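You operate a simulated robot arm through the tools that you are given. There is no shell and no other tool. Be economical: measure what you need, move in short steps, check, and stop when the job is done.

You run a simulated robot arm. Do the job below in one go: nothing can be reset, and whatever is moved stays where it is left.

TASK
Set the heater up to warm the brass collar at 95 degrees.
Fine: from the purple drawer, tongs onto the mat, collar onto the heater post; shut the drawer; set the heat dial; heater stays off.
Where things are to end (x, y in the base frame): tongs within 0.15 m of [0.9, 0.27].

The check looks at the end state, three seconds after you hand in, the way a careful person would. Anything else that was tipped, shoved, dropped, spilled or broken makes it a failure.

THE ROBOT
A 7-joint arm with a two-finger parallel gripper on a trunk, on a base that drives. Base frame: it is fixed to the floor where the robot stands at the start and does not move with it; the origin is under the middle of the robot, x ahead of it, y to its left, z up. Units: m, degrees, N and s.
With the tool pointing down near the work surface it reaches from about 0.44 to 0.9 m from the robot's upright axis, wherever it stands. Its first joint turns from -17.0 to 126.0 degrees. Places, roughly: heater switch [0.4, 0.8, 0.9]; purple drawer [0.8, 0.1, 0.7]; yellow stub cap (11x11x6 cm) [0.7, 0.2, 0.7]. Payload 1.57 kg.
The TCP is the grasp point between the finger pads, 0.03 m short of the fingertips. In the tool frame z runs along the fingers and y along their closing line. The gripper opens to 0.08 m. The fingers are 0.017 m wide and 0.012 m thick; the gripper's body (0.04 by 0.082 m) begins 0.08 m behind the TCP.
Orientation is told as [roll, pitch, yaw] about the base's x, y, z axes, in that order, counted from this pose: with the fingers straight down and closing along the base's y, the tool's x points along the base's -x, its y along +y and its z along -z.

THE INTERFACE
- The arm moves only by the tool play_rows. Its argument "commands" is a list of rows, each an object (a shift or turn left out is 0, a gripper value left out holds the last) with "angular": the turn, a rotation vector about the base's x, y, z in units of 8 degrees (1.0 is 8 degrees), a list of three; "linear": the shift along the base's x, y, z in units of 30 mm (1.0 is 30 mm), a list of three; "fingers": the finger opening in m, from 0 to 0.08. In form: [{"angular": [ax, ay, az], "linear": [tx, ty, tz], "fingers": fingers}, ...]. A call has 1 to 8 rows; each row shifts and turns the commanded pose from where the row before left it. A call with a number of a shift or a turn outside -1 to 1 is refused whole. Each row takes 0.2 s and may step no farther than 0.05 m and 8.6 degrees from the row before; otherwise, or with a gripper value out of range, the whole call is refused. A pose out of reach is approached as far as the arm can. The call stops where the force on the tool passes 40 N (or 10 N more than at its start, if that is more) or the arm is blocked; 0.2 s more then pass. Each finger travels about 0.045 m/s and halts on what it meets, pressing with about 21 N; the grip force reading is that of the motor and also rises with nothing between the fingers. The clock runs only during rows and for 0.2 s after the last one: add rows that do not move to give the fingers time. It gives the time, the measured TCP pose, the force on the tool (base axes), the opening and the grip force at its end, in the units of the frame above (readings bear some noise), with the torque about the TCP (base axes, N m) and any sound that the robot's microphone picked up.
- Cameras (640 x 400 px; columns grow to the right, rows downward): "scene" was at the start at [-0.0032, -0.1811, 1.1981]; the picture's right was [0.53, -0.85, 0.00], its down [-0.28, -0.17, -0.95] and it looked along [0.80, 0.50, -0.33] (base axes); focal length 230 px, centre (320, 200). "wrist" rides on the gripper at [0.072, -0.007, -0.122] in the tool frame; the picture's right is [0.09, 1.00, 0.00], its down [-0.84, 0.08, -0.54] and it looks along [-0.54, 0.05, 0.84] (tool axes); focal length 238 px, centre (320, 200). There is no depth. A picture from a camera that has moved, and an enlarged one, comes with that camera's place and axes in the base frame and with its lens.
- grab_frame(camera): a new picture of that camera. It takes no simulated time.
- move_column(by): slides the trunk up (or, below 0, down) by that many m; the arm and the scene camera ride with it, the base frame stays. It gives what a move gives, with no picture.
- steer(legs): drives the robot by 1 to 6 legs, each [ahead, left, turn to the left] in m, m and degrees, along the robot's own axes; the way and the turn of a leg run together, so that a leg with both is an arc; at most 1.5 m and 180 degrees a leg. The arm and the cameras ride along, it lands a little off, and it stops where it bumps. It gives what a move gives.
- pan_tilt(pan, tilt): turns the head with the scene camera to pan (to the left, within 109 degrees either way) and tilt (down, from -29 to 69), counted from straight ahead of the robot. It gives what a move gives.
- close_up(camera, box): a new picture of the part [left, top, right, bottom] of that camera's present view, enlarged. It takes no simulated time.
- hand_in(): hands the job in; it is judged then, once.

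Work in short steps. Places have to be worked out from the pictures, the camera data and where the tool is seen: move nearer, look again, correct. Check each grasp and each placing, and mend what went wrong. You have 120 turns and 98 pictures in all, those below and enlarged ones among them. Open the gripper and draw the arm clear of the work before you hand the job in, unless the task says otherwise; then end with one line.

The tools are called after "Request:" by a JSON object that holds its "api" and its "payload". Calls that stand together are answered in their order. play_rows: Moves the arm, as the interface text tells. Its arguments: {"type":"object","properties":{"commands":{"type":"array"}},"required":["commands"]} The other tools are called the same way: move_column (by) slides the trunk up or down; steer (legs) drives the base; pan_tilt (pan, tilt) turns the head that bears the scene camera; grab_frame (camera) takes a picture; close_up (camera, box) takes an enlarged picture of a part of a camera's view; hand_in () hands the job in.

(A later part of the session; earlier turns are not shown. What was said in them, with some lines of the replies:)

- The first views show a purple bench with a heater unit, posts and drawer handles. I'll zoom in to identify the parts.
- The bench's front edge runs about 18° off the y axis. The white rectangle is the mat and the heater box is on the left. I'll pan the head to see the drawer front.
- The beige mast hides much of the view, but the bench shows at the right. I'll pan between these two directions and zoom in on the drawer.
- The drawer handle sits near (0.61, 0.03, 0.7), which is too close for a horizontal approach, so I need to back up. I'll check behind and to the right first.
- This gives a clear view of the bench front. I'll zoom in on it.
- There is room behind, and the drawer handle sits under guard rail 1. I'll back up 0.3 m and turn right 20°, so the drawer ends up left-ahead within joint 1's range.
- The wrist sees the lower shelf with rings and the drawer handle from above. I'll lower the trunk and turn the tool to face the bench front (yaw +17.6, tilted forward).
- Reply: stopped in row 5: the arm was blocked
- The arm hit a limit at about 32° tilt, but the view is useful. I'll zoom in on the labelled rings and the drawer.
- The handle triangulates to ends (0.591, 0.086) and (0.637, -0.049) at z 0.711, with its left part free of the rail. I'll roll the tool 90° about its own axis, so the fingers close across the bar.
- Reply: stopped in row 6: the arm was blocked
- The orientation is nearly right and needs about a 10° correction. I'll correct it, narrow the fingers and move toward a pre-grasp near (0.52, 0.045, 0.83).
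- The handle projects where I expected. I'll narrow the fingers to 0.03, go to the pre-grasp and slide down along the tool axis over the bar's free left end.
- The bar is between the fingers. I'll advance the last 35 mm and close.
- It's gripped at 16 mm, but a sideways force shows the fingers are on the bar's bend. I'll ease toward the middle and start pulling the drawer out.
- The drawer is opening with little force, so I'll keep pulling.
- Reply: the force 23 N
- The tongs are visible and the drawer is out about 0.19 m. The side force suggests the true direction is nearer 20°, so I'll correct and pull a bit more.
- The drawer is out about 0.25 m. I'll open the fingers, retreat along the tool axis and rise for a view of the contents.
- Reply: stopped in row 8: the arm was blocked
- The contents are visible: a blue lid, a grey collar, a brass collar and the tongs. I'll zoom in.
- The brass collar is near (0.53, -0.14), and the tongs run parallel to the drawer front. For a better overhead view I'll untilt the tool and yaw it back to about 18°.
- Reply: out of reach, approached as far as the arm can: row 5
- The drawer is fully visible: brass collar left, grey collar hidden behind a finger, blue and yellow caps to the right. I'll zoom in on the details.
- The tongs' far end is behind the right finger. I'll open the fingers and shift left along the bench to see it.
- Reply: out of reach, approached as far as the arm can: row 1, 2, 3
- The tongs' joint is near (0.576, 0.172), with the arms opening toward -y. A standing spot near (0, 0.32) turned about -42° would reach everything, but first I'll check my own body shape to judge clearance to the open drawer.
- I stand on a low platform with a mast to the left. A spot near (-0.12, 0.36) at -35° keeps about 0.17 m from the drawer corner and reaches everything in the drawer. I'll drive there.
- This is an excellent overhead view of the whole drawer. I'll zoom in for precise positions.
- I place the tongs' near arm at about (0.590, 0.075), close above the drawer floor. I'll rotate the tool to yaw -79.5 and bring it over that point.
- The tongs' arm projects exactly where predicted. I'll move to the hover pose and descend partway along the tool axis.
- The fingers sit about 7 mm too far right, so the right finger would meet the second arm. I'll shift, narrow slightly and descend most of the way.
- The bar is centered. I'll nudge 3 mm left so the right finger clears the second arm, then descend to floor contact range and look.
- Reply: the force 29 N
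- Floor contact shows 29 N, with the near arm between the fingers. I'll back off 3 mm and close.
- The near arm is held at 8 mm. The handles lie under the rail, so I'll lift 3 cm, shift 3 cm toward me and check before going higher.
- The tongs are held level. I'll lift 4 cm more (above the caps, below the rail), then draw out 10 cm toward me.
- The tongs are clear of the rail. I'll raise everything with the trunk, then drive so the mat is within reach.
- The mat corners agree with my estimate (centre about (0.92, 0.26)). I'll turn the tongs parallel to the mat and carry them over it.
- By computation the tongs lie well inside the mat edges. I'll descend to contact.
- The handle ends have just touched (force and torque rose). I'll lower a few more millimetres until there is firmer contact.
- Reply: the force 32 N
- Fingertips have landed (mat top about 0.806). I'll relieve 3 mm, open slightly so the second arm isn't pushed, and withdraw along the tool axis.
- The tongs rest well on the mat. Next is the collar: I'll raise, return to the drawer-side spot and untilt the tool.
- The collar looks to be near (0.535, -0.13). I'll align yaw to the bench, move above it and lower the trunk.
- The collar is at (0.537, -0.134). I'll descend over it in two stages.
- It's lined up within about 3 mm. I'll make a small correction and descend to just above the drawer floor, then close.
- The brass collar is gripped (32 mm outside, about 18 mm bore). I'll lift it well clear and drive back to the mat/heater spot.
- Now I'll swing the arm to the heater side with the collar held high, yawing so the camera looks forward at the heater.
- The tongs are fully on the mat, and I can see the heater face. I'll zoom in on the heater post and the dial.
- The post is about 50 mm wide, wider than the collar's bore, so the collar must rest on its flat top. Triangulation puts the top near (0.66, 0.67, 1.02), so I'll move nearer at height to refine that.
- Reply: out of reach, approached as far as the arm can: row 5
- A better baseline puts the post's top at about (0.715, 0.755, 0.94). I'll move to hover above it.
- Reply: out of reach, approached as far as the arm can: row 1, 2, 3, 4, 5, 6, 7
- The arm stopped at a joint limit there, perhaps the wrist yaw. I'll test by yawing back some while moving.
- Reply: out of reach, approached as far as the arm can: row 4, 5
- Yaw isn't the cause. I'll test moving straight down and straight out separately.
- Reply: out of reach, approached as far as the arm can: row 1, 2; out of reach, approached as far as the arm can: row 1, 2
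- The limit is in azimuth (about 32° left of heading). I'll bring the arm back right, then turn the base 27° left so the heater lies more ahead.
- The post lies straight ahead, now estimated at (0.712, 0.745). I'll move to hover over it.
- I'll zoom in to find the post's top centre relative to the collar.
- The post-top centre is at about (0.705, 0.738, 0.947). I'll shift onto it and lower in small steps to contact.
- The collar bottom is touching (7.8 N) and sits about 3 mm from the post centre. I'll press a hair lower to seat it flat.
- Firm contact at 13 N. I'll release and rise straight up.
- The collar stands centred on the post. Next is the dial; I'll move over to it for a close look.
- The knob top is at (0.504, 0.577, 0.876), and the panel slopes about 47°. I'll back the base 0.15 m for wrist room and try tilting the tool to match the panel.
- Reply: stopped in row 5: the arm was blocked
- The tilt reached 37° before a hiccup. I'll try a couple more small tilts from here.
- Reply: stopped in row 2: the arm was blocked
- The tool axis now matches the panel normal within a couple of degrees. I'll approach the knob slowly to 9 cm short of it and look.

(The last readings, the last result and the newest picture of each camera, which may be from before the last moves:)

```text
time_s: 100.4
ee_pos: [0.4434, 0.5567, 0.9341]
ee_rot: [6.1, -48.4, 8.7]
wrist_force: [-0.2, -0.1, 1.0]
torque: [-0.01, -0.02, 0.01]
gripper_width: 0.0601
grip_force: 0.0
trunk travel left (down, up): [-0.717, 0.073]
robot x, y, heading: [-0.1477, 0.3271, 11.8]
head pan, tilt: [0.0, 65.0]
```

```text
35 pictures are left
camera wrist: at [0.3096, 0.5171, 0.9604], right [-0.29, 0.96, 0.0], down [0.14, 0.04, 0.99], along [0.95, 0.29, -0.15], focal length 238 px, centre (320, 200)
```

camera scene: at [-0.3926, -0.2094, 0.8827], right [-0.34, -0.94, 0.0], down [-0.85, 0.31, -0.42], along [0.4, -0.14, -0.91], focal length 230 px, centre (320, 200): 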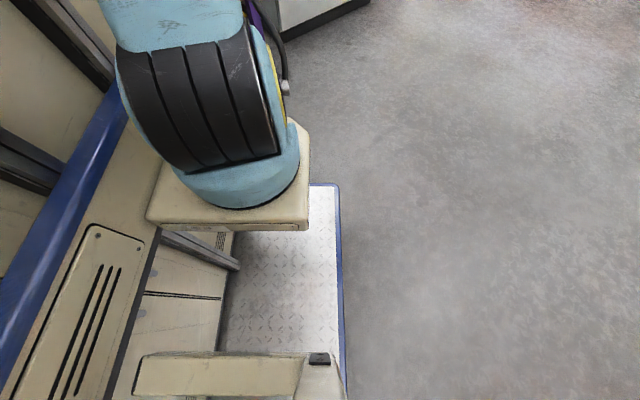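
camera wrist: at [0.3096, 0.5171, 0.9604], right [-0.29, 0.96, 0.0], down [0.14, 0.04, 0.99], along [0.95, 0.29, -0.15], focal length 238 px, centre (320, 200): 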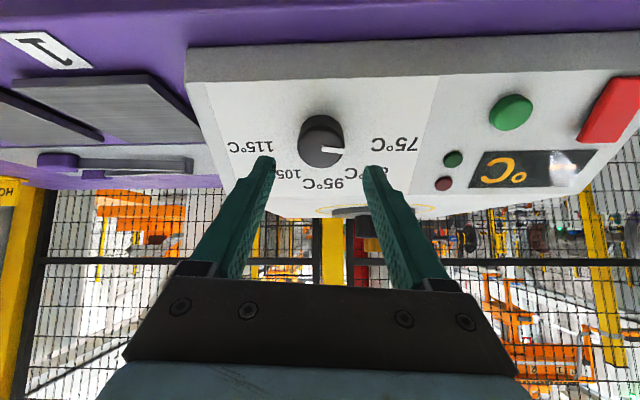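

I'll zoom in to check the knob's tilt and the pointer.

Request:
{"api": "close_up", "payload": {"camera": "wrist", "box": [220, 90, 420, 215]}}

```text
3.20 times, centred on (320, 152) of wrist
camera zoom: at [0.3096, 0.5171, 0.9604], right [-0.29, 0.96, 0.0], down [0.14, 0.04, 0.99], along [0.95, 0.29, -0.15], focal length 763 px, centre (320, 352)
```

zoom: 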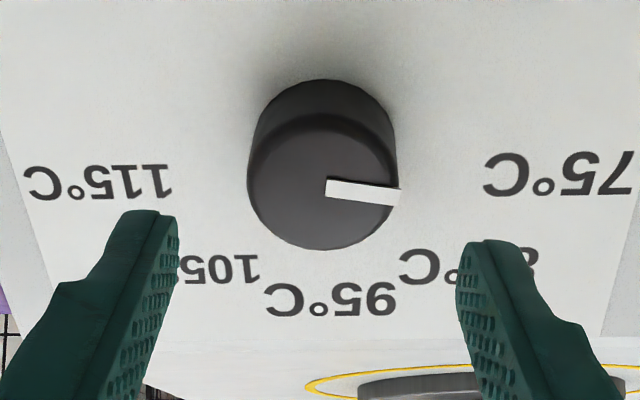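

The pointer is at 75°C, and 95°C is about 82° clockwise. The fingers are slightly low relative to the knob axis, so I'll correct, advance 4 cm and recheck.

Request:
{"api": "play_rows", "payload": {"commands": [{"angular": [-0.12, 0.36, 0], "linear": [0, 0, 0.15]}, {"linear": [0.47, 0.15, -0.45]}, {"linear": [0.47, 0.15, -0.45]}]}}

Request:
{"api": "close_up", "payload": {"camera": "wrist", "box": [220, 90, 420, 215]}}

```text
time_s: 101.2
ee_pos: [0.4704, 0.5652, 0.9133]
ee_rot: [5.4, -45.4, 9.4]
wrist_force: [-0.5, -0.1, 0.1]
torque: [-0.01, -0.01, 0.0]
gripper_width: 0.06
grip_force: 0.1
trunk travel left (down, up): [-0.717, 0.073]
robot x, y, heading: [-0.1471, 0.3271, 11.8]
head pan, tilt: [0.0, 65.0]
```

```text
3.20 times, centred on (320, 152) of wrist
camera zoom: at [0.3388, 0.5261, 0.9464], right [-0.29, 0.96, 0.0], down [0.19, 0.06, 0.98], along [0.94, 0.28, -0.2], focal length 763 px, centre (320, 352)
```

zoom: 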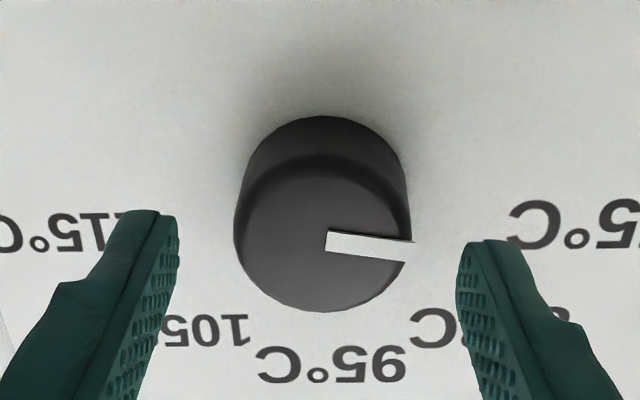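

The knob axis is now aligned within 2 mm. I'll advance 29 mm so the tips overlap about 14 mm of the knob, then close gently.

Request:
{"api": "play_rows", "payload": {"commands": [{"linear": [0.33, 0.1, -0.31]}, {"linear": [0.33, 0.1, -0.31]}]}}

Request:
{"api": "close_up", "payload": {"camera": "wrist", "box": [220, 90, 420, 215]}}

```text
time_s: 101.8
ee_pos: [0.49, 0.5714, 0.8937]
ee_rot: [5.3, -45.4, 9.3]
wrist_force: [1.2, 0.0, 0.6]
torque: [0.01, -0.02, 0.02]
gripper_width: 0.0601
grip_force: 0.0
trunk travel left (down, up): [-0.717, 0.073]
robot x, y, heading: [-0.15, 0.3304, 12.2]
head pan, tilt: [0.0, 65.0]
```

```text
3.20 times, centred on (320, 152) of wrist
camera zoom: at [0.3571, 0.5321, 0.9283], right [-0.29, 0.96, 0.0], down [0.19, 0.06, 0.98], along [0.94, 0.28, -0.2], focal length 763 px, centre (320, 352)
```

zoom: 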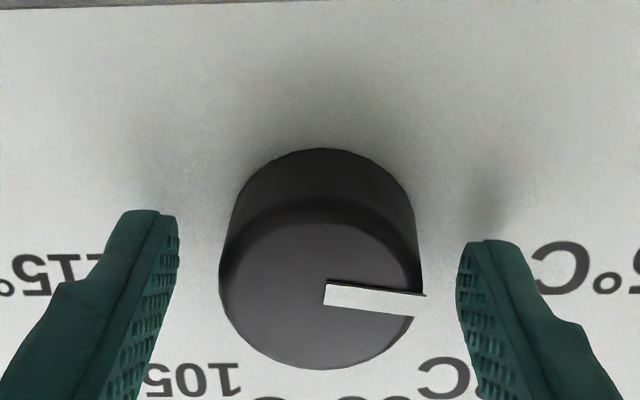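

The knob's top centre is on the tool axis as predicted. I'll close the fingers on it.

Request:
{"api": "play_rows", "payload": {"commands": [{"fingers": 0.03}, {}, {}]}}

Request:
{"api": "close_up", "payload": {"camera": "wrist", "box": [220, 90, 420, 215]}}

```text
time_s: 102.6
ee_pos: [0.4892, 0.5715, 0.8936]
ee_rot: [5.4, -45.3, 9.2]
wrist_force: [1.1, 1.5, -0.8]
torque: [0.42, -0.01, 0.31]
gripper_width: 0.0417
grip_force: 30.5
trunk travel left (down, up): [-0.717, 0.073]
robot x, y, heading: [-0.148, 0.3276, 12.0]
head pan, tilt: [0.0, 65.0]
```

```text
3.20 times, centred on (320, 152) of wrist
camera zoom: at [0.3572, 0.5323, 0.9282], right [-0.29, 0.96, 0.0], down [0.19, 0.06, 0.98], along [0.94, 0.28, -0.2], focal length 763 px, centre (320, 352)
```

zoom: 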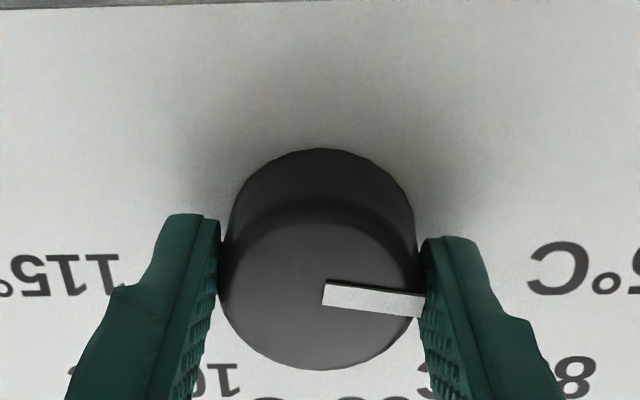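

The knob is gripped at 42 mm. I'll rotate +30° about the tool axis and check.

Request:
{"api": "play_rows", "payload": {"commands": [{"angular": [0.43, 0.127, -0.436]}, {"angular": [0.43, 0.127, -0.436]}, {"angular": [0.43, 0.127, -0.436]}, {"angular": [0.43, 0.127, -0.436]}, {"angular": [0.43, 0.127, -0.436]}, {"angular": [0.43, 0.127, -0.436]}]}}

Request:
{"api": "grab_frame", "payload": {"camera": "wrist"}}

```text
time_s: 104.0
ee_pos: [0.4895, 0.5716, 0.8935]
ee_rot: [30.8, -35.6, -28.7]
wrist_force: [4.3, 16.6, 0.9]
torque: [-0.77, 0.07, -0.55]
gripper_width: 0.042
grip_force: 44.9
trunk travel left (down, up): [-0.717, 0.073]
robot x, y, heading: [-0.1481, 0.3275, 12.0]
head pan, tilt: [0.0, 65.0]
```

```text
30 pictures are left
camera wrist: at [0.353, 0.569, 0.9352], right [0.08, 0.93, 0.36], down [0.24, -0.37, 0.9], along [0.97, 0.01, -0.25], focal length 238 px, centre (320, 200)
```

wrist: 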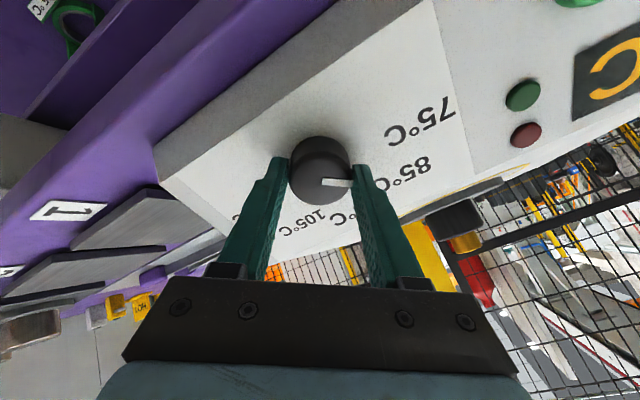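

The knob turns with the fingers. I'll rotate another 30°.

Request:
{"api": "play_rows", "payload": {"commands": [{"angular": [0.43, 0.127, -0.436]}, {"angular": [0.43, 0.127, -0.436]}, {"angular": [0.43, 0.127, -0.436]}, {"angular": [0.43, 0.127, -0.436]}, {"angular": [0.43, 0.127, -0.436]}, {"angular": [0.43, 0.127, -0.436]}]}}

Request:
{"api": "grab_frame", "payload": {"camera": "wrist"}}

```text
time_s: 105.4
ee_pos: [0.4889, 0.5717, 0.8952]
ee_rot: [43.2, -17.3, -55.5]
wrist_force: [11.0, 21.1, 7.9]
torque: [0.26, 0.39, 0.34]
gripper_width: 0.0428
grip_force: 44.6
trunk travel left (down, up): [-0.717, 0.073]
robot x, y, heading: [-0.1458, 0.3282, 12.0]
head pan, tilt: [0.0, 65.0]
```

```text
29 pictures are left
camera wrist: at [0.3631, 0.5992, 0.9543], right [0.43, 0.65, 0.62], down [0.12, -0.73, 0.68], along [0.89, -0.22, -0.39], focal length 238 px, centre (320, 200)
```

wrist: 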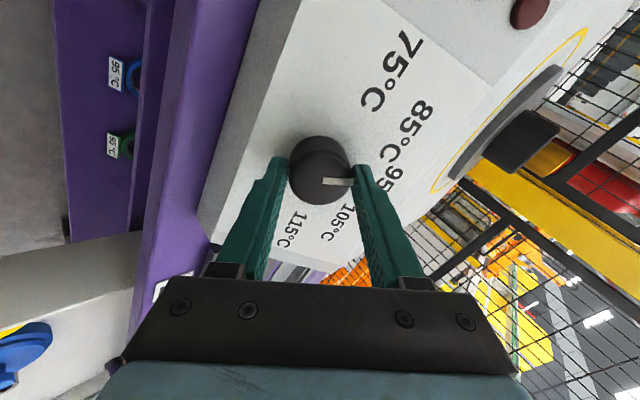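

The pointer is now near the 95 label. I'll zoom in to judge the remaining angle.

Request:
{"api": "close_up", "payload": {"camera": "wrist", "box": [260, 20, 460, 260]}}

```text
1.67 times, centred on (360, 140) of wrist
camera zoom: at [0.3631, 0.5992, 0.9543], right [0.43, 0.65, 0.62], down [0.12, -0.73, 0.68], along [0.89, -0.22, -0.39], focal length 397 px, centre (253, 300)
```

zoom: 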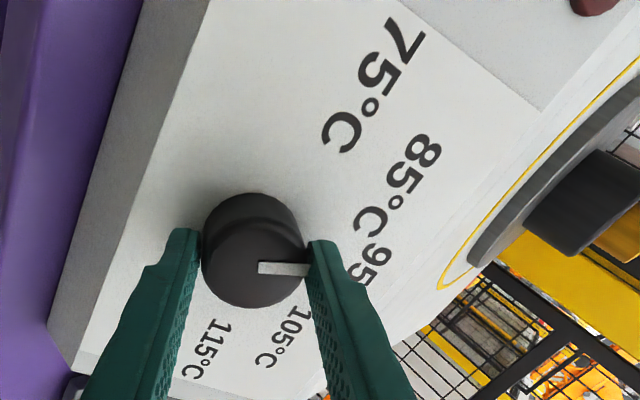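

By geometry the pointer is at about 66° with 95°C at 90°, so it needs about 24° more.

Request:
{"api": "play_rows", "payload": {"commands": [{"angular": [0.43, 0.127, -0.436]}, {"angular": [0.43, 0.127, -0.436]}, {"angular": [0.43, 0.127, -0.436]}, {"angular": [0.43, 0.127, -0.436]}, {"angular": [0.34, 0.1, -0.35]}]}}

Request:
{"api": "close_up", "payload": {"camera": "wrist", "box": [240, 20, 440, 260]}}

```text
time_s: 106.6
ee_pos: [0.4892, 0.5716, 0.8956]
ee_rot: [46.1, -0.4, -72.7]
wrist_force: [7.2, 20.8, 18.7]
torque: [-0.27, -0.04, -0.16]
gripper_width: 0.0434
grip_force: 45.1
trunk travel left (down, up): [-0.717, 0.073]
robot x, y, heading: [-0.151, 0.325, 12.0]
head pan, tilt: [0.0, 65.0]
```

```text
1.67 times, centred on (340, 140) of wrist
camera zoom: at [0.3793, 0.6131, 0.9745], right [0.63, 0.3, 0.72], down [-0.07, -0.9, 0.44], along [0.77, -0.33, -0.54], focal length 397 px, centre (287, 300)
```

zoom: 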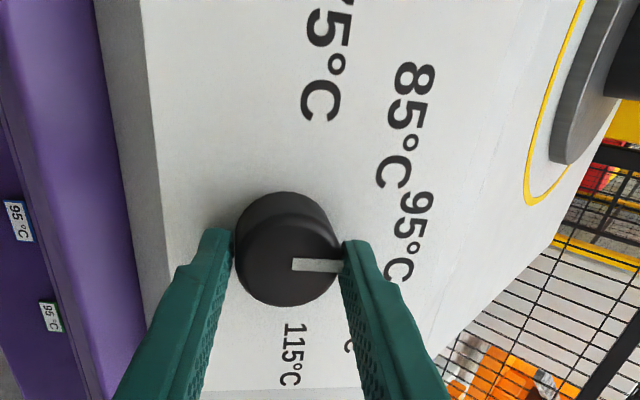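

The pointer computes to 89°, and 95°C is at 90°. I'll release, back away along the tool axis and check.

Request:
{"api": "play_rows", "payload": {"commands": [{"fingers": 0.05}, {"fingers": 0.062}, {}, {"linear": [-0.34, -0.1, 0.35]}, {"linear": [-0.6, -0.18, 0.6]}, {"linear": [-0.6, -0.18, 0.6]}, {"linear": [-0.6, -0.18, 0.6]}]}}

Request:
{"api": "grab_frame", "payload": {"camera": "wrist"}}

```text
time_s: 108.2
ee_pos: [0.4272, 0.5502, 0.9599]
ee_rot: [46.0, -0.5, -72.8]
wrist_force: [-0.4, 0.0, 0.2]
torque: [0.02, 0.0, 0.01]
gripper_width: 0.062
grip_force: 0.2
trunk travel left (down, up): [-0.717, 0.073]
robot x, y, heading: [-0.1481, 0.3228, 11.7]
head pan, tilt: [0.0, 65.0]
```

```text
26 pictures are left
camera wrist: at [0.3166, 0.5927, 1.0393], right [0.63, 0.3, 0.72], down [-0.07, -0.9, 0.44], along [0.77, -0.33, -0.54], focal length 238 px, centre (320, 200)
```

wrist: 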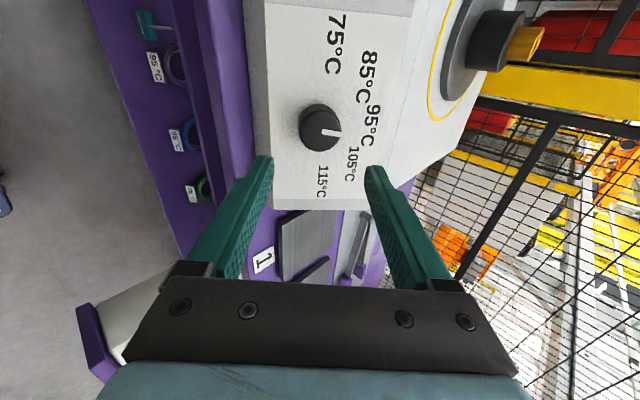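

Request:
{"api": "close_up", "payload": {"camera": "wrist", "box": [250, 0, 450, 215]}}

```text
1.86 times, centred on (350, 108) of wrist
camera zoom: at [0.3166, 0.5927, 1.0393], right [0.63, 0.3, 0.72], down [-0.07, -0.9, 0.44], along [0.77, -0.33, -0.54], focal length 443 px, centre (264, 372)
```

zoom: 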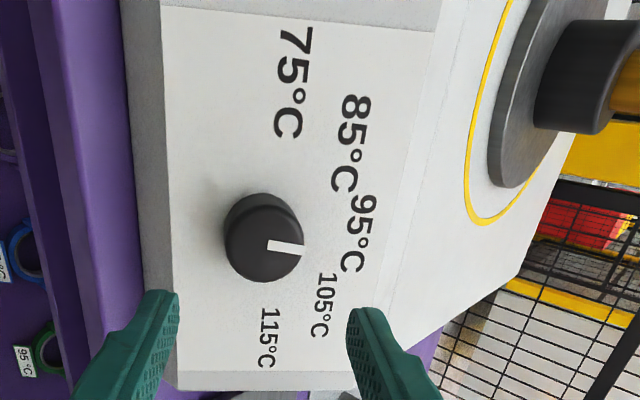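

The pointer may be a few degrees past 95, but this oblique view is ambiguous. I'll roll the tool back to a symmetric view of the panel for an unbiased reading.

Request:
{"api": "play_rows", "payload": {"commands": [{"angular": [-0.6, -0.178, 0.61], "linear": [-0.3, 0, 0.3]}, {"angular": [-0.6, -0.178, 0.61], "linear": [-0.3, 0, 0.3]}, {"angular": [-0.6, -0.178, 0.61]}, {"angular": [-0.6, -0.178, 0.61]}, {"angular": [-0.6, -0.178, 0.61]}, {"angular": [-0.6, -0.178, 0.61]}]}}

Request:
{"api": "play_rows", "payload": {"commands": [{"angular": [-0.6, -0.178, 0.61]}, {"angular": [-0.6, -0.178, 0.61]}, {"angular": [-0.6, -0.178, 0.61]}, {"angular": [-0.6, -0.178, 0.61]}, {"angular": [-0.6, -0.178, 0.61]}, {"angular": [-0.6, -0.178, 0.61]}]}}

Request:
{"api": "close_up", "payload": {"camera": "wrist", "box": [220, 60, 430, 220]}}

```text
time_s: 109.6
ee_pos: [0.4086, 0.5499, 0.9776]
ee_rot: [37.1, -29.0, -40.4]
wrist_force: [0.0, -0.4, -0.5]
torque: [0.03, 0.0, 0.01]
gripper_width: 0.062
grip_force: 0.0
trunk travel left (down, up): [-0.717, 0.073]
robot x, y, heading: [-0.1471, 0.3268, 12.0]
head pan, tilt: [0.0, 65.0]
```

```text
time_s: 111.0
ee_pos: [0.4085, 0.5512, 0.9775]
ee_rot: [5.5, -45.3, 9.2]
wrist_force: [0.5, 0.5, 0.8]
torque: [0.01, 0.02, 0.01]
gripper_width: 0.0622
grip_force: 0.1
trunk travel left (down, up): [-0.717, 0.073]
robot x, y, heading: [-0.1484, 0.3274, 12.0]
head pan, tilt: [0.0, 65.0]
```

```text
2.50 times, centred on (325, 140) of wrist
camera zoom: at [0.2765, 0.5116, 1.0114], right [-0.29, 0.96, 0.0], down [0.19, 0.06, 0.98], along [0.94, 0.28, -0.2], focal length 596 px, centre (308, 350)
```

zoom: 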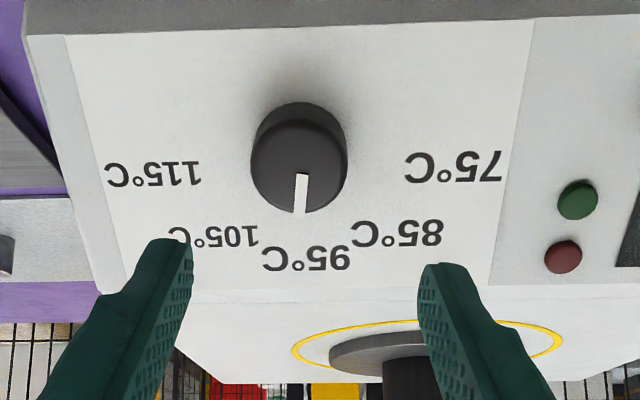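

This symmetric view shows the pointer at about 95, perhaps a few degrees past. I'll zoom more tightly to measure.

Request:
{"api": "close_up", "payload": {"camera": "wrist", "box": [265, 90, 375, 175]}}

```text
4.71 times, centred on (320, 132) of wrist
camera zoom: at [0.2765, 0.5116, 1.0114], right [-0.29, 0.96, 0.0], down [0.19, 0.06, 0.98], along [0.94, 0.28, -0.2], focal length 1122 px, centre (320, 518)
```

zoom: 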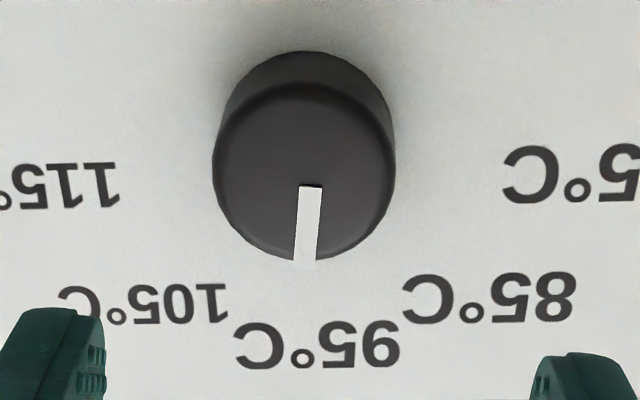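

Averaging the measurements, the pointer is about 4–5° past 95. I'll regrip and turn back about 5°.

Request:
{"api": "play_rows", "payload": {"commands": [{"linear": [0.54, 0.135, -0.56]}, {"linear": [0.54, 0.135, -0.56]}, {"linear": [0.54, 0.135, -0.56]}, {"linear": [0.54, 0.135, -0.56]}, {"linear": [0.54, 0.135, -0.56]}, {"fingers": 0.03}, {}, {}]}}

Request:
{"api": "play_rows", "payload": {"commands": [{"angular": [-0.22, -0.065, 0.22]}, {"angular": [-0.22, -0.065, 0.22]}, {}, {"fingers": 0.05}, {"fingers": 0.062}]}}

Request:
{"api": "play_rows", "payload": {"commands": [{}, {"linear": [-0.54, -0.135, 0.56]}, {"linear": [-0.54, -0.135, 0.56]}, {"linear": [-0.54, -0.135, 0.56]}, {"linear": [-0.54, -0.135, 0.56]}, {"linear": [-0.54, -0.135, 0.56], "angular": [0.43, 0.13, -0.43]}]}}

Request:
{"api": "close_up", "payload": {"camera": "wrist", "box": [265, 90, 375, 175]}}

```text
time_s: 112.8
ee_pos: [0.4882, 0.5722, 0.8917]
ee_rot: [5.7, -45.3, 9.0]
wrist_force: [1.0, 6.4, -2.4]
torque: [0.57, -0.17, 0.46]
gripper_width: 0.0418
grip_force: 28.9
trunk travel left (down, up): [-0.717, 0.073]
robot x, y, heading: [-0.1466, 0.3294, 11.9]
head pan, tilt: [0.0, 65.0]
```

```text
time_s: 114.0
ee_pos: [0.4888, 0.5712, 0.8934]
ee_rot: [0.5, -45.6, 16.1]
wrist_force: [-0.6, 0.4, 0.1]
torque: [0.04, -0.04, 0.02]
gripper_width: 0.0617
grip_force: 0.1
trunk travel left (down, up): [-0.717, 0.073]
robot x, y, heading: [-0.1475, 0.3294, 11.9]
head pan, tilt: [0.0, 65.0]
```

```text
time_s: 115.4
ee_pos: [0.4085, 0.5498, 0.9767]
ee_rot: [5.5, -45.2, 9.2]
wrist_force: [0.4, -0.2, -0.5]
torque: [0.0, -0.01, 0.03]
gripper_width: 0.0621
grip_force: 0.0
trunk travel left (down, up): [-0.717, 0.073]
robot x, y, heading: [-0.1473, 0.327, 12.2]
head pan, tilt: [0.0, 65.0]
```

```text
4.71 times, centred on (320, 132) of wrist
camera zoom: at [0.2767, 0.5114, 1.0113], right [-0.29, 0.96, 0.0], down [0.19, 0.06, 0.98], along [0.94, 0.28, -0.2], focal length 1122 px, centre (320, 518)
```

zoom: 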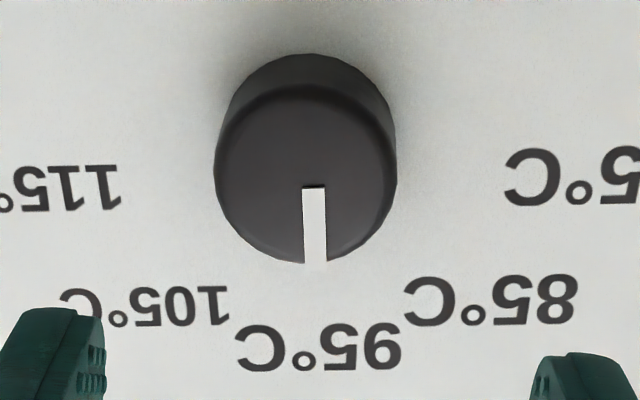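

The pointer now lines up with 95°C and the display is blank, so the heater is off. Next I'll close the drawer, rolling the tool to the closing-across orientation that worked there before.

Request:
{"api": "play_rows", "payload": {"commands": [{"angular": [0.6, 0.178, -0.61], "linear": [-0.5, -0.2, 0.5], "fingers": 0.0}, {"angular": [0.6, 0.178, -0.61], "linear": [-0.5, -0.2, 0.5]}, {"angular": [0.6, 0.178, -0.61]}, {"angular": [0.6, 0.178, -0.61]}, {"angular": [0.6, 0.178, -0.61]}, {"angular": [0.6, 0.178, -0.61]}]}}

Request:
{"api": "play_rows", "payload": {"commands": [{"angular": [0.6, 0.178, -0.61]}, {"angular": [0.6, 0.178, -0.61]}, {"angular": [0.6, 0.178, -0.61]}, {"angular": [0.6, 0.178, -0.61]}, {"angular": [0.6, 0.178, -0.61]}, {"angular": [0.6, 0.178, -0.61]}]}}

Request:
{"api": "steer", "payload": {"legs": [[0, 0, -47]]}}

Request:
{"api": "grab_frame", "payload": {"camera": "wrist"}}

```text
time_s: 116.8
ee_pos: [0.3997, 0.534, 1.0002]
ee_rot: [36.6, -28.8, -42.4]
wrist_force: [0.2, -0.4, 0.8]
torque: [0.01, 0.02, 0.02]
gripper_width: 0.0
grip_force: 21.4
trunk travel left (down, up): [-0.717, 0.073]
robot x, y, heading: [-0.1461, 0.3331, 11.9]
head pan, tilt: [0.0, 65.0]
```

```text
time_s: 118.2
ee_pos: [0.4318, 0.532, 0.9953]
ee_rot: [46.1, -0.4, -72.4]
wrist_force: [0.2, 0.0, 1.2]
torque: [0.0, -0.01, -0.02]
gripper_width: 0.0
grip_force: 21.2
out of reach, approached as far as the arm can: row 4, 5, 6
trunk travel left (down, up): [-0.717, 0.073]
robot x, y, heading: [-0.1454, 0.3269, 11.9]
head pan, tilt: [0.0, 65.0]
```

```text
time_s: 120.7
ee_pos: [0.4011, 0.051, 0.9942]
ee_rot: [46.0, -0.5, -118.7]
wrist_force: [-1.0, 0.4, 0.4]
torque: [0.0, -0.01, 0.01]
gripper_width: 0.0
grip_force: 21.2
trunk travel left (down, up): [-0.717, 0.073]
robot x, y, heading: [-0.149, 0.3277, -34.3]
head pan, tilt: [0.0, 65.0]
```

```text
21 pictures are left
camera wrist: at [0.3545, 0.159, 1.074], right [0.65, -0.25, 0.72], down [-0.69, -0.57, 0.44], along [0.3, -0.78, -0.54], focal length 238 px, centre (320, 200)
```

wrist: 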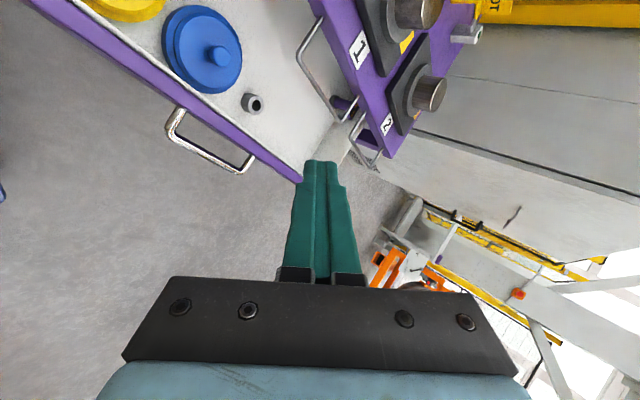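

I'll yaw back to face the bench while moving the tool out in front of the drawer panel.

Request:
{"api": "play_rows", "payload": {"commands": [{"angular": [0, 0, 0.8], "linear": [-0.5, -0.1, 0]}, {"angular": [0, 0, 0.8], "linear": [-0.5, -0.1, 0]}, {"angular": [0, 0, 0.8], "linear": [-0.5, -0.1, 0]}, {"angular": [0, 0, 0.8], "linear": [-0.5, -0.1, 0]}, {"angular": [0, 0, 0.8], "linear": [-0.5, -0.1, 0]}, {"angular": [0, 0, 0.8], "linear": [-0.5, -0.1, 0]}, {"angular": [0, 0, 0.8], "linear": [-0.5, -0.1, 0]}]}}

Request:
{"api": "grab_frame", "payload": {"camera": "wrist"}}

```text
time_s: 122.3
ee_pos: [0.3197, 0.0205, 0.9951]
ee_rot: [45.8, -0.4, -73.7]
wrist_force: [0.3, 0.4, -0.1]
torque: [0.0, 0.04, -0.03]
gripper_width: 0.0
grip_force: 20.8
out of reach, approached as far as the arm can: row 3, 4, 5, 6
trunk travel left (down, up): [-0.717, 0.073]
robot x, y, heading: [-0.1443, 0.3261, -34.3]
head pan, tilt: [0.0, 65.0]
```

```text
20 pictures are left
camera wrist: at [0.2107, 0.0655, 1.0749], right [0.64, 0.29, 0.71], down [-0.09, -0.89, 0.44], along [0.77, -0.34, -0.54], focal length 238 px, centre (320, 200)
```

wrist: 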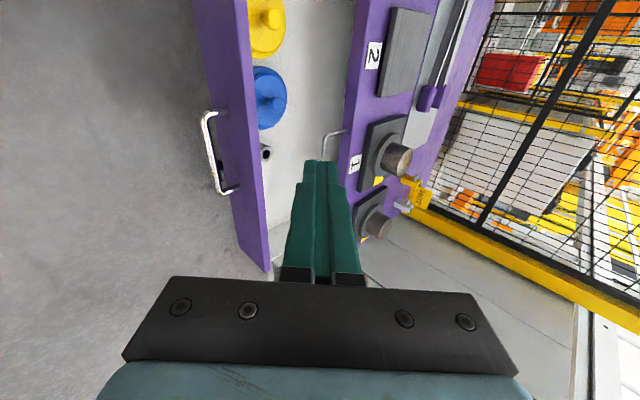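

The handle now spans (0.393, 0.015) to (0.441, -0.119), so the drawer has eased in slightly. I'll lower the trunk in front of the panel, left of the handle.

Request:
{"api": "move_column", "payload": {"by": -0.262}}

Request:
{"api": "grab_frame", "payload": {"camera": "wrist"}}

```text
time_s: 125.0
ee_pos: [0.3199, 0.0207, 0.733]
ee_rot: [45.8, -0.4, -73.8]
wrist_force: [-0.5, 0.8, 0.2]
torque: [-0.02, 0.0, -0.01]
gripper_width: 0.0001
grip_force: 21.2
trunk travel left (down, up): [-0.455, 0.335]
robot x, y, heading: [-0.1483, 0.3267, -34.5]
head pan, tilt: [0.0, 65.0]
```

```text
19 pictures are left
camera wrist: at [0.2106, 0.0655, 0.8133], right [0.64, 0.29, 0.71], down [-0.09, -0.89, 0.44], along [0.76, -0.34, -0.54], focal length 238 px, centre (320, 200)
```

wrist: 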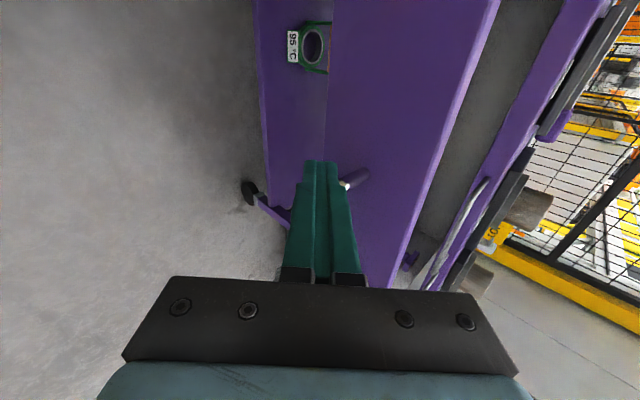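

The handle end is close to my finger line, so I'll shift 3 cm left and then push along the drawer axis in stages.

Request:
{"api": "play_rows", "payload": {"commands": [{"linear": [-0.32, 0.94, -0.1]}, {"linear": [0.63, 0.22, 0]}, {"linear": [0.63, 0.22, 0]}, {"linear": [0.63, 0.22, 0]}, {"linear": [0.63, 0.22, 0]}, {"linear": [0.63, 0.22, 0]}, {"linear": [0.63, 0.22, 0]}]}}

Request:
{"api": "grab_frame", "payload": {"camera": "wrist"}}

```text
time_s: 126.6
ee_pos: [0.4442, 0.0785, 0.732]
ee_rot: [46.0, -0.5, -73.8]
wrist_force: [0.2, -0.4, -0.2]
torque: [0.03, -0.02, -0.01]
gripper_width: 0.0
grip_force: 20.8
out of reach, approached as far as the arm can: row 1
trunk travel left (down, up): [-0.455, 0.335]
robot x, y, heading: [-0.1465, 0.328, -34.3]
head pan, tilt: [0.0, 65.0]
```

```text
18 pictures are left
camera wrist: at [0.3348, 0.123, 0.8113], right [0.64, 0.29, 0.72], down [-0.09, -0.89, 0.44], along [0.77, -0.34, -0.54], focal length 238 px, centre (320, 200)
```

wrist: 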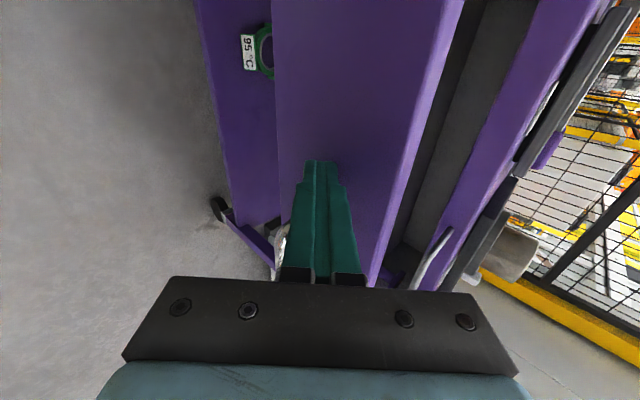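

The panel is being pushed with low force. I'll continue in 20 mm steps.

Request:
{"api": "play_rows", "payload": {"commands": [{"linear": [0.63, 0.22, 0]}, {"linear": [0.63, 0.22, 0]}, {"linear": [0.63, 0.22, 0]}, {"linear": [0.63, 0.22, 0]}, {"linear": [0.63, 0.22, 0]}, {"linear": [0.63, 0.22, 0]}]}}

Request:
{"api": "grab_frame", "payload": {"camera": "wrist"}}

```text
time_s: 128.0
ee_pos: [0.5568, 0.1162, 0.7319]
ee_rot: [45.9, -0.3, -73.9]
wrist_force: [0.1, 0.5, 0.9]
torque: [0.01, 0.0, -0.04]
gripper_width: 0.0
grip_force: 20.5
trunk travel left (down, up): [-0.455, 0.335]
robot x, y, heading: [-0.1504, 0.3261, -34.4]
head pan, tilt: [0.0, 65.0]
```

```text
17 pictures are left
camera wrist: at [0.4482, 0.1624, 0.8105], right [0.64, 0.29, 0.71], down [-0.09, -0.89, 0.44], along [0.76, -0.35, -0.54], focal length 238 px, centre (320, 200)
```

wrist: 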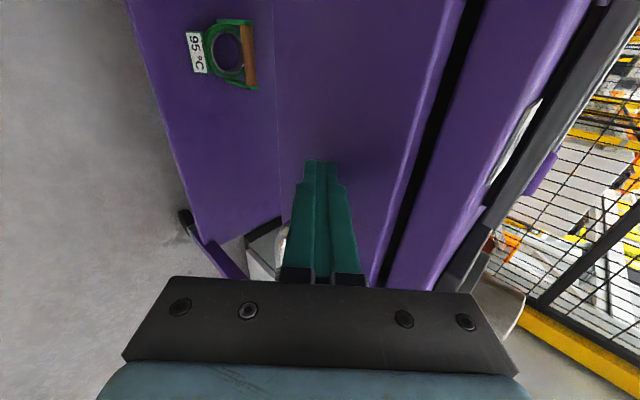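

About 4 cm remains. I'll push in smaller steps until the force rises.

Request:
{"api": "play_rows", "payload": {"commands": [{"linear": [0.47, 0.16, 0]}, {"linear": [0.47, 0.16, 0]}, {"linear": [0.25, 0.09, 0]}, {"linear": [0.16, 0.055, 0]}, {"linear": [0.16, 0.055, 0]}]}}

Request:
{"api": "grab_frame", "payload": {"camera": "wrist"}}

```text
time_s: 128.7
ee_pos: [0.5845, 0.1271, 0.7312]
ee_rot: [45.6, -0.4, -73.9]
wrist_force: [-22.4, -5.8, 11.7]
torque: [0.07, -0.01, 0.18]
gripper_width: 0.0001
grip_force: 21.1
trunk travel left (down, up): [-0.455, 0.335]
robot x, y, heading: [-0.1488, 0.3261, -34.5]
head pan, tilt: [0.0, 65.0]
stopped in row 3: the force on the tool passed its limit at 58 N (the readings are from after the stop); the commanded pose is now the measured one
```

```text
16 pictures are left
camera wrist: at [0.475, 0.1716, 0.8117], right [0.64, 0.29, 0.71], down [-0.09, -0.89, 0.44], along [0.76, -0.35, -0.55], focal length 238 px, centre (320, 200)
```

wrist: 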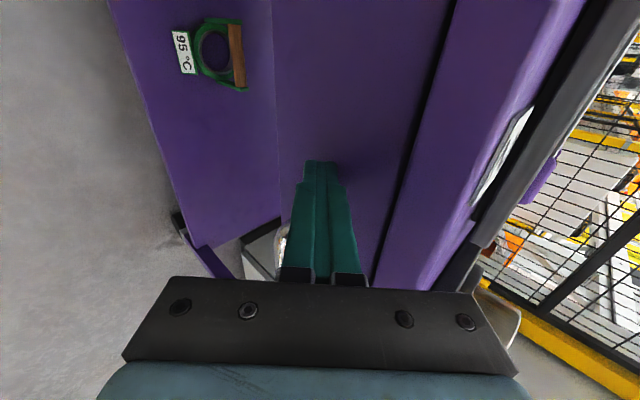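

The drawer hit its stop and the gap looks shut. I'll back away, raise the trunk and check everything.

Request:
{"api": "play_rows", "payload": {"commands": [{"linear": [-0.63, -0.22, 0]}, {"linear": [-0.63, -0.22, 0]}, {"linear": [-0.63, -0.22, 0]}, {"linear": [-0.63, -0.22, 0.2]}, {"linear": [-0.63, -0.22, 0.2]}, {"linear": [-0.63, -0.22, 0.2]}, {"linear": [-0.63, -0.22, 0.2]}, {"linear": [-0.63, -0.22, 0.2], "fingers": 0.06}]}}

Request:
{"api": "move_column", "payload": {"by": 0.28}}

Request:
{"api": "grab_frame", "payload": {"camera": "wrist"}}

```text
time_s: 130.5
ee_pos: [0.4352, 0.0766, 0.76]
ee_rot: [45.5, -0.5, -73.9]
wrist_force: [0.3, 0.6, -0.7]
torque: [0.01, 0.0, 0.03]
gripper_width: 0.0319
grip_force: 0.0
trunk travel left (down, up): [-0.455, 0.335]
robot x, y, heading: [-0.1522, 0.33, -34.4]
head pan, tilt: [0.0, 65.0]
```

```text
time_s: 133.3
ee_pos: [0.4323, 0.0751, 1.0402]
ee_rot: [45.5, -0.4, -73.9]
wrist_force: [-0.5, 0.0, 0.7]
torque: [0.0, 0.01, 0.0]
gripper_width: 0.0603
grip_force: 0.0
trunk travel left (down, up): [-0.735, 0.055]
robot x, y, heading: [-0.1499, 0.3311, -34.5]
head pan, tilt: [0.0, 65.0]
```

```text
15 pictures are left
camera wrist: at [0.3255, 0.1203, 1.1206], right [0.64, 0.29, 0.71], down [-0.09, -0.89, 0.44], along [0.76, -0.35, -0.55], focal length 238 px, centre (320, 200)
```

wrist: 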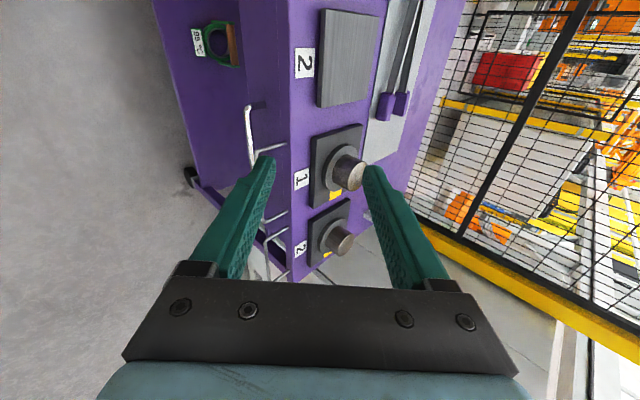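

The drawer is shut. I'll check the tongs on the mat and the drawer gap with zooms.

Request:
{"api": "close_up", "payload": {"camera": "wrist", "box": [330, 0, 470, 130]}}

Request:
{"api": "close_up", "payload": {"camera": "wrist", "box": [170, 0, 330, 290]}}

```text
3.08 times, centred on (400, 65) of wrist
camera zoom: at [0.3255, 0.1203, 1.1206], right [0.64, 0.29, 0.71], down [-0.09, -0.89, 0.44], along [0.76, -0.35, -0.55], focal length 733 px, centre (74, 615)
```

zoom: 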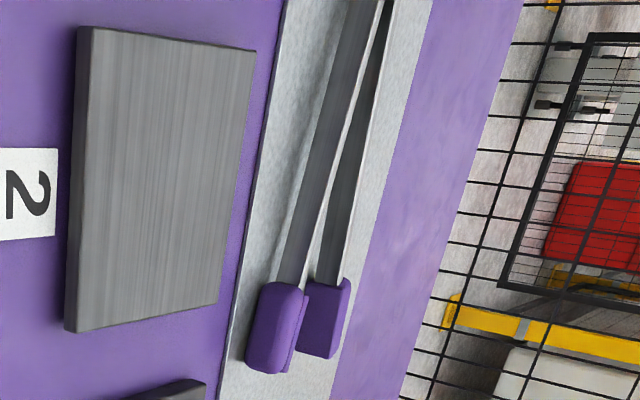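

```text
1.38 times, centred on (250, 145) of wrist
camera zoom: at [0.3255, 0.1203, 1.1206], right [0.64, 0.29, 0.71], down [-0.09, -0.89, 0.44], along [0.76, -0.35, -0.55], focal length 329 px, centre (417, 276)
```

zoom: 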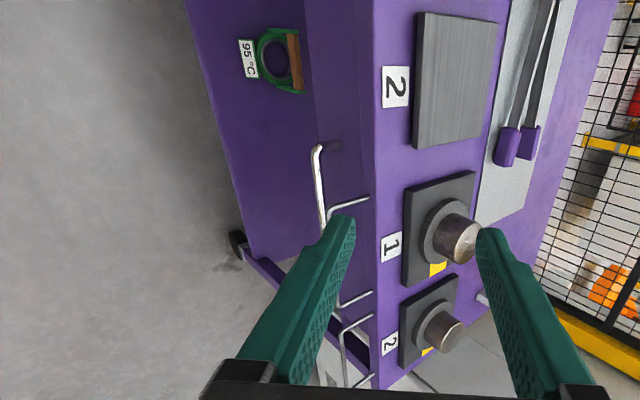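

The tongs lie on the mat and the drawer is flush. I'll turn back left once to confirm the collar and dial.

Request:
{"api": "steer", "payload": {"legs": [[0, 0, 47]]}}

Request:
{"api": "grab_frame", "payload": {"camera": "wrist"}}

```text
time_s: 135.9
ee_pos: [0.4288, 0.5916, 1.0396]
ee_rot: [45.5, -0.4, -25.8]
wrist_force: [-0.6, -0.9, -0.3]
torque: [0.01, 0.0, -0.03]
gripper_width: 0.06
grip_force: 0.1
trunk travel left (down, up): [-0.735, 0.055]
robot x, y, heading: [-0.1487, 0.3288, 14.0]
head pan, tilt: [0.0, 65.0]
```

```text
12 pictures are left
camera wrist: at [0.3231, 0.5422, 1.1207], right [0.22, 0.67, 0.71], down [0.61, -0.66, 0.44], along [0.77, 0.33, -0.55], focal length 238 px, centre (320, 200)
```

wrist: 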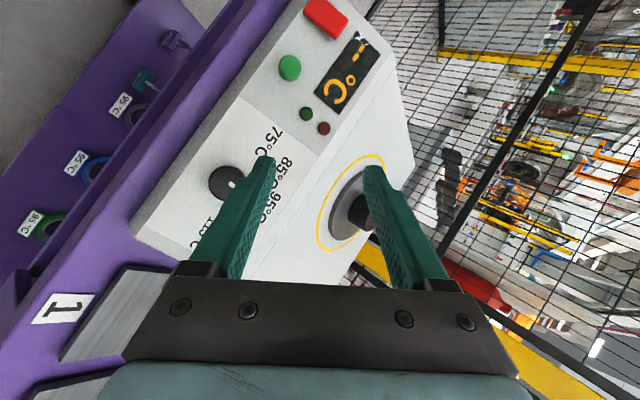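

A finger hides the collar. I'll draw the arm back and up, which also clears the work, and look again.

Request:
{"api": "play_rows", "payload": {"commands": [{"linear": [-0.2, -0.9, 0.2], "fingers": 0.08}, {"linear": [-0.2, -0.9, 0.2]}, {"linear": [-0.2, -0.9, 0.2]}, {"linear": [-0.2, -0.9, 0.2]}]}}

Request:
{"api": "grab_frame", "payload": {"camera": "wrist"}}

```text
time_s: 136.9
ee_pos: [0.404, 0.4858, 1.0628]
ee_rot: [45.4, -0.3, -25.7]
wrist_force: [-0.3, -0.2, -0.1]
torque: [-0.04, 0.0, -0.01]
gripper_width: 0.0801
grip_force: 0.1
trunk travel left (down, up): [-0.735, 0.055]
robot x, y, heading: [-0.1498, 0.3277, 13.7]
head pan, tilt: [0.0, 65.0]
```

```text
11 pictures are left
camera wrist: at [0.2988, 0.4356, 1.1427], right [0.22, 0.67, 0.71], down [0.61, -0.66, 0.44], along [0.77, 0.34, -0.55], focal length 238 px, centre (320, 200)
```

wrist: 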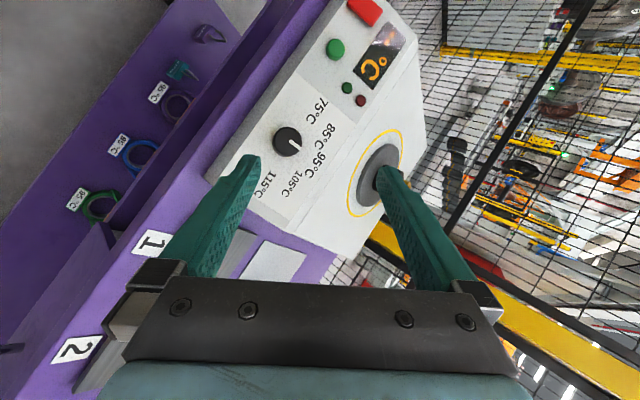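

The finger still covers it, so I'll shift a little further.

Request:
{"api": "play_rows", "payload": {"commands": [{"linear": [-0.3, -0.9, 0]}, {"linear": [-0.3, -0.9, 0]}, {"linear": [-0.3, -0.9, 0]}, {"linear": [-0.3, -0.9, 0]}]}}

Request:
{"api": "close_up", "payload": {"camera": "wrist", "box": [240, 0, 480, 200]}}

```text
time_s: 137.9
ee_pos: [0.3974, 0.3808, 1.0686]
ee_rot: [45.6, -0.4, -25.8]
wrist_force: [0.1, 0.7, -0.9]
torque: [0.0, 0.03, -0.03]
gripper_width: 0.0796
grip_force: 0.2
out of reach, approached as far as the arm can: row 2, 3, 4
trunk travel left (down, up): [-0.735, 0.055]
robot x, y, heading: [-0.1495, 0.3325, 14.0]
head pan, tilt: [0.0, 65.0]
```

```text
2.00 times, centred on (360, 100) of wrist
camera zoom: at [0.2923, 0.3294, 1.149], right [0.22, 0.67, 0.71], down [0.61, -0.66, 0.44], along [0.76, 0.34, -0.55], focal length 477 px, centre (240, 400)
```

zoom: 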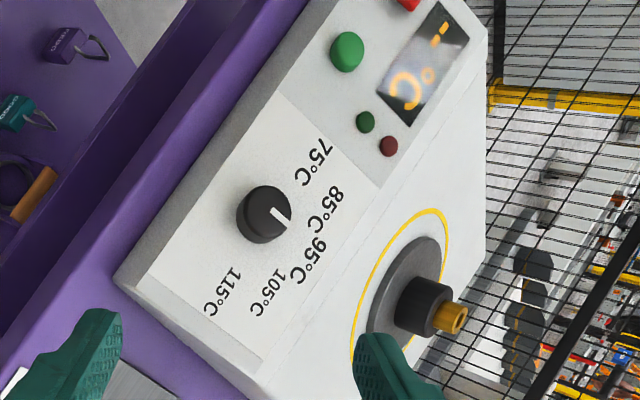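

The collar is standing on the post, the dial points at 95°C, the display is blank, the tongs are on the mat and the drawer is shut. The arm is clear with the gripper open, so I'm handing in.

Request:
{"api": "hand_in", "payload": {}}

```text
The job is handed in.
```

The tongs are on the mat and the drawer is shut. The dial is set to 95 °C and the heater is off; the brass collar stands upright on the flat top of the heater post rather than around it, because the post (about 6–7 cm) is wider than the collar's bore.
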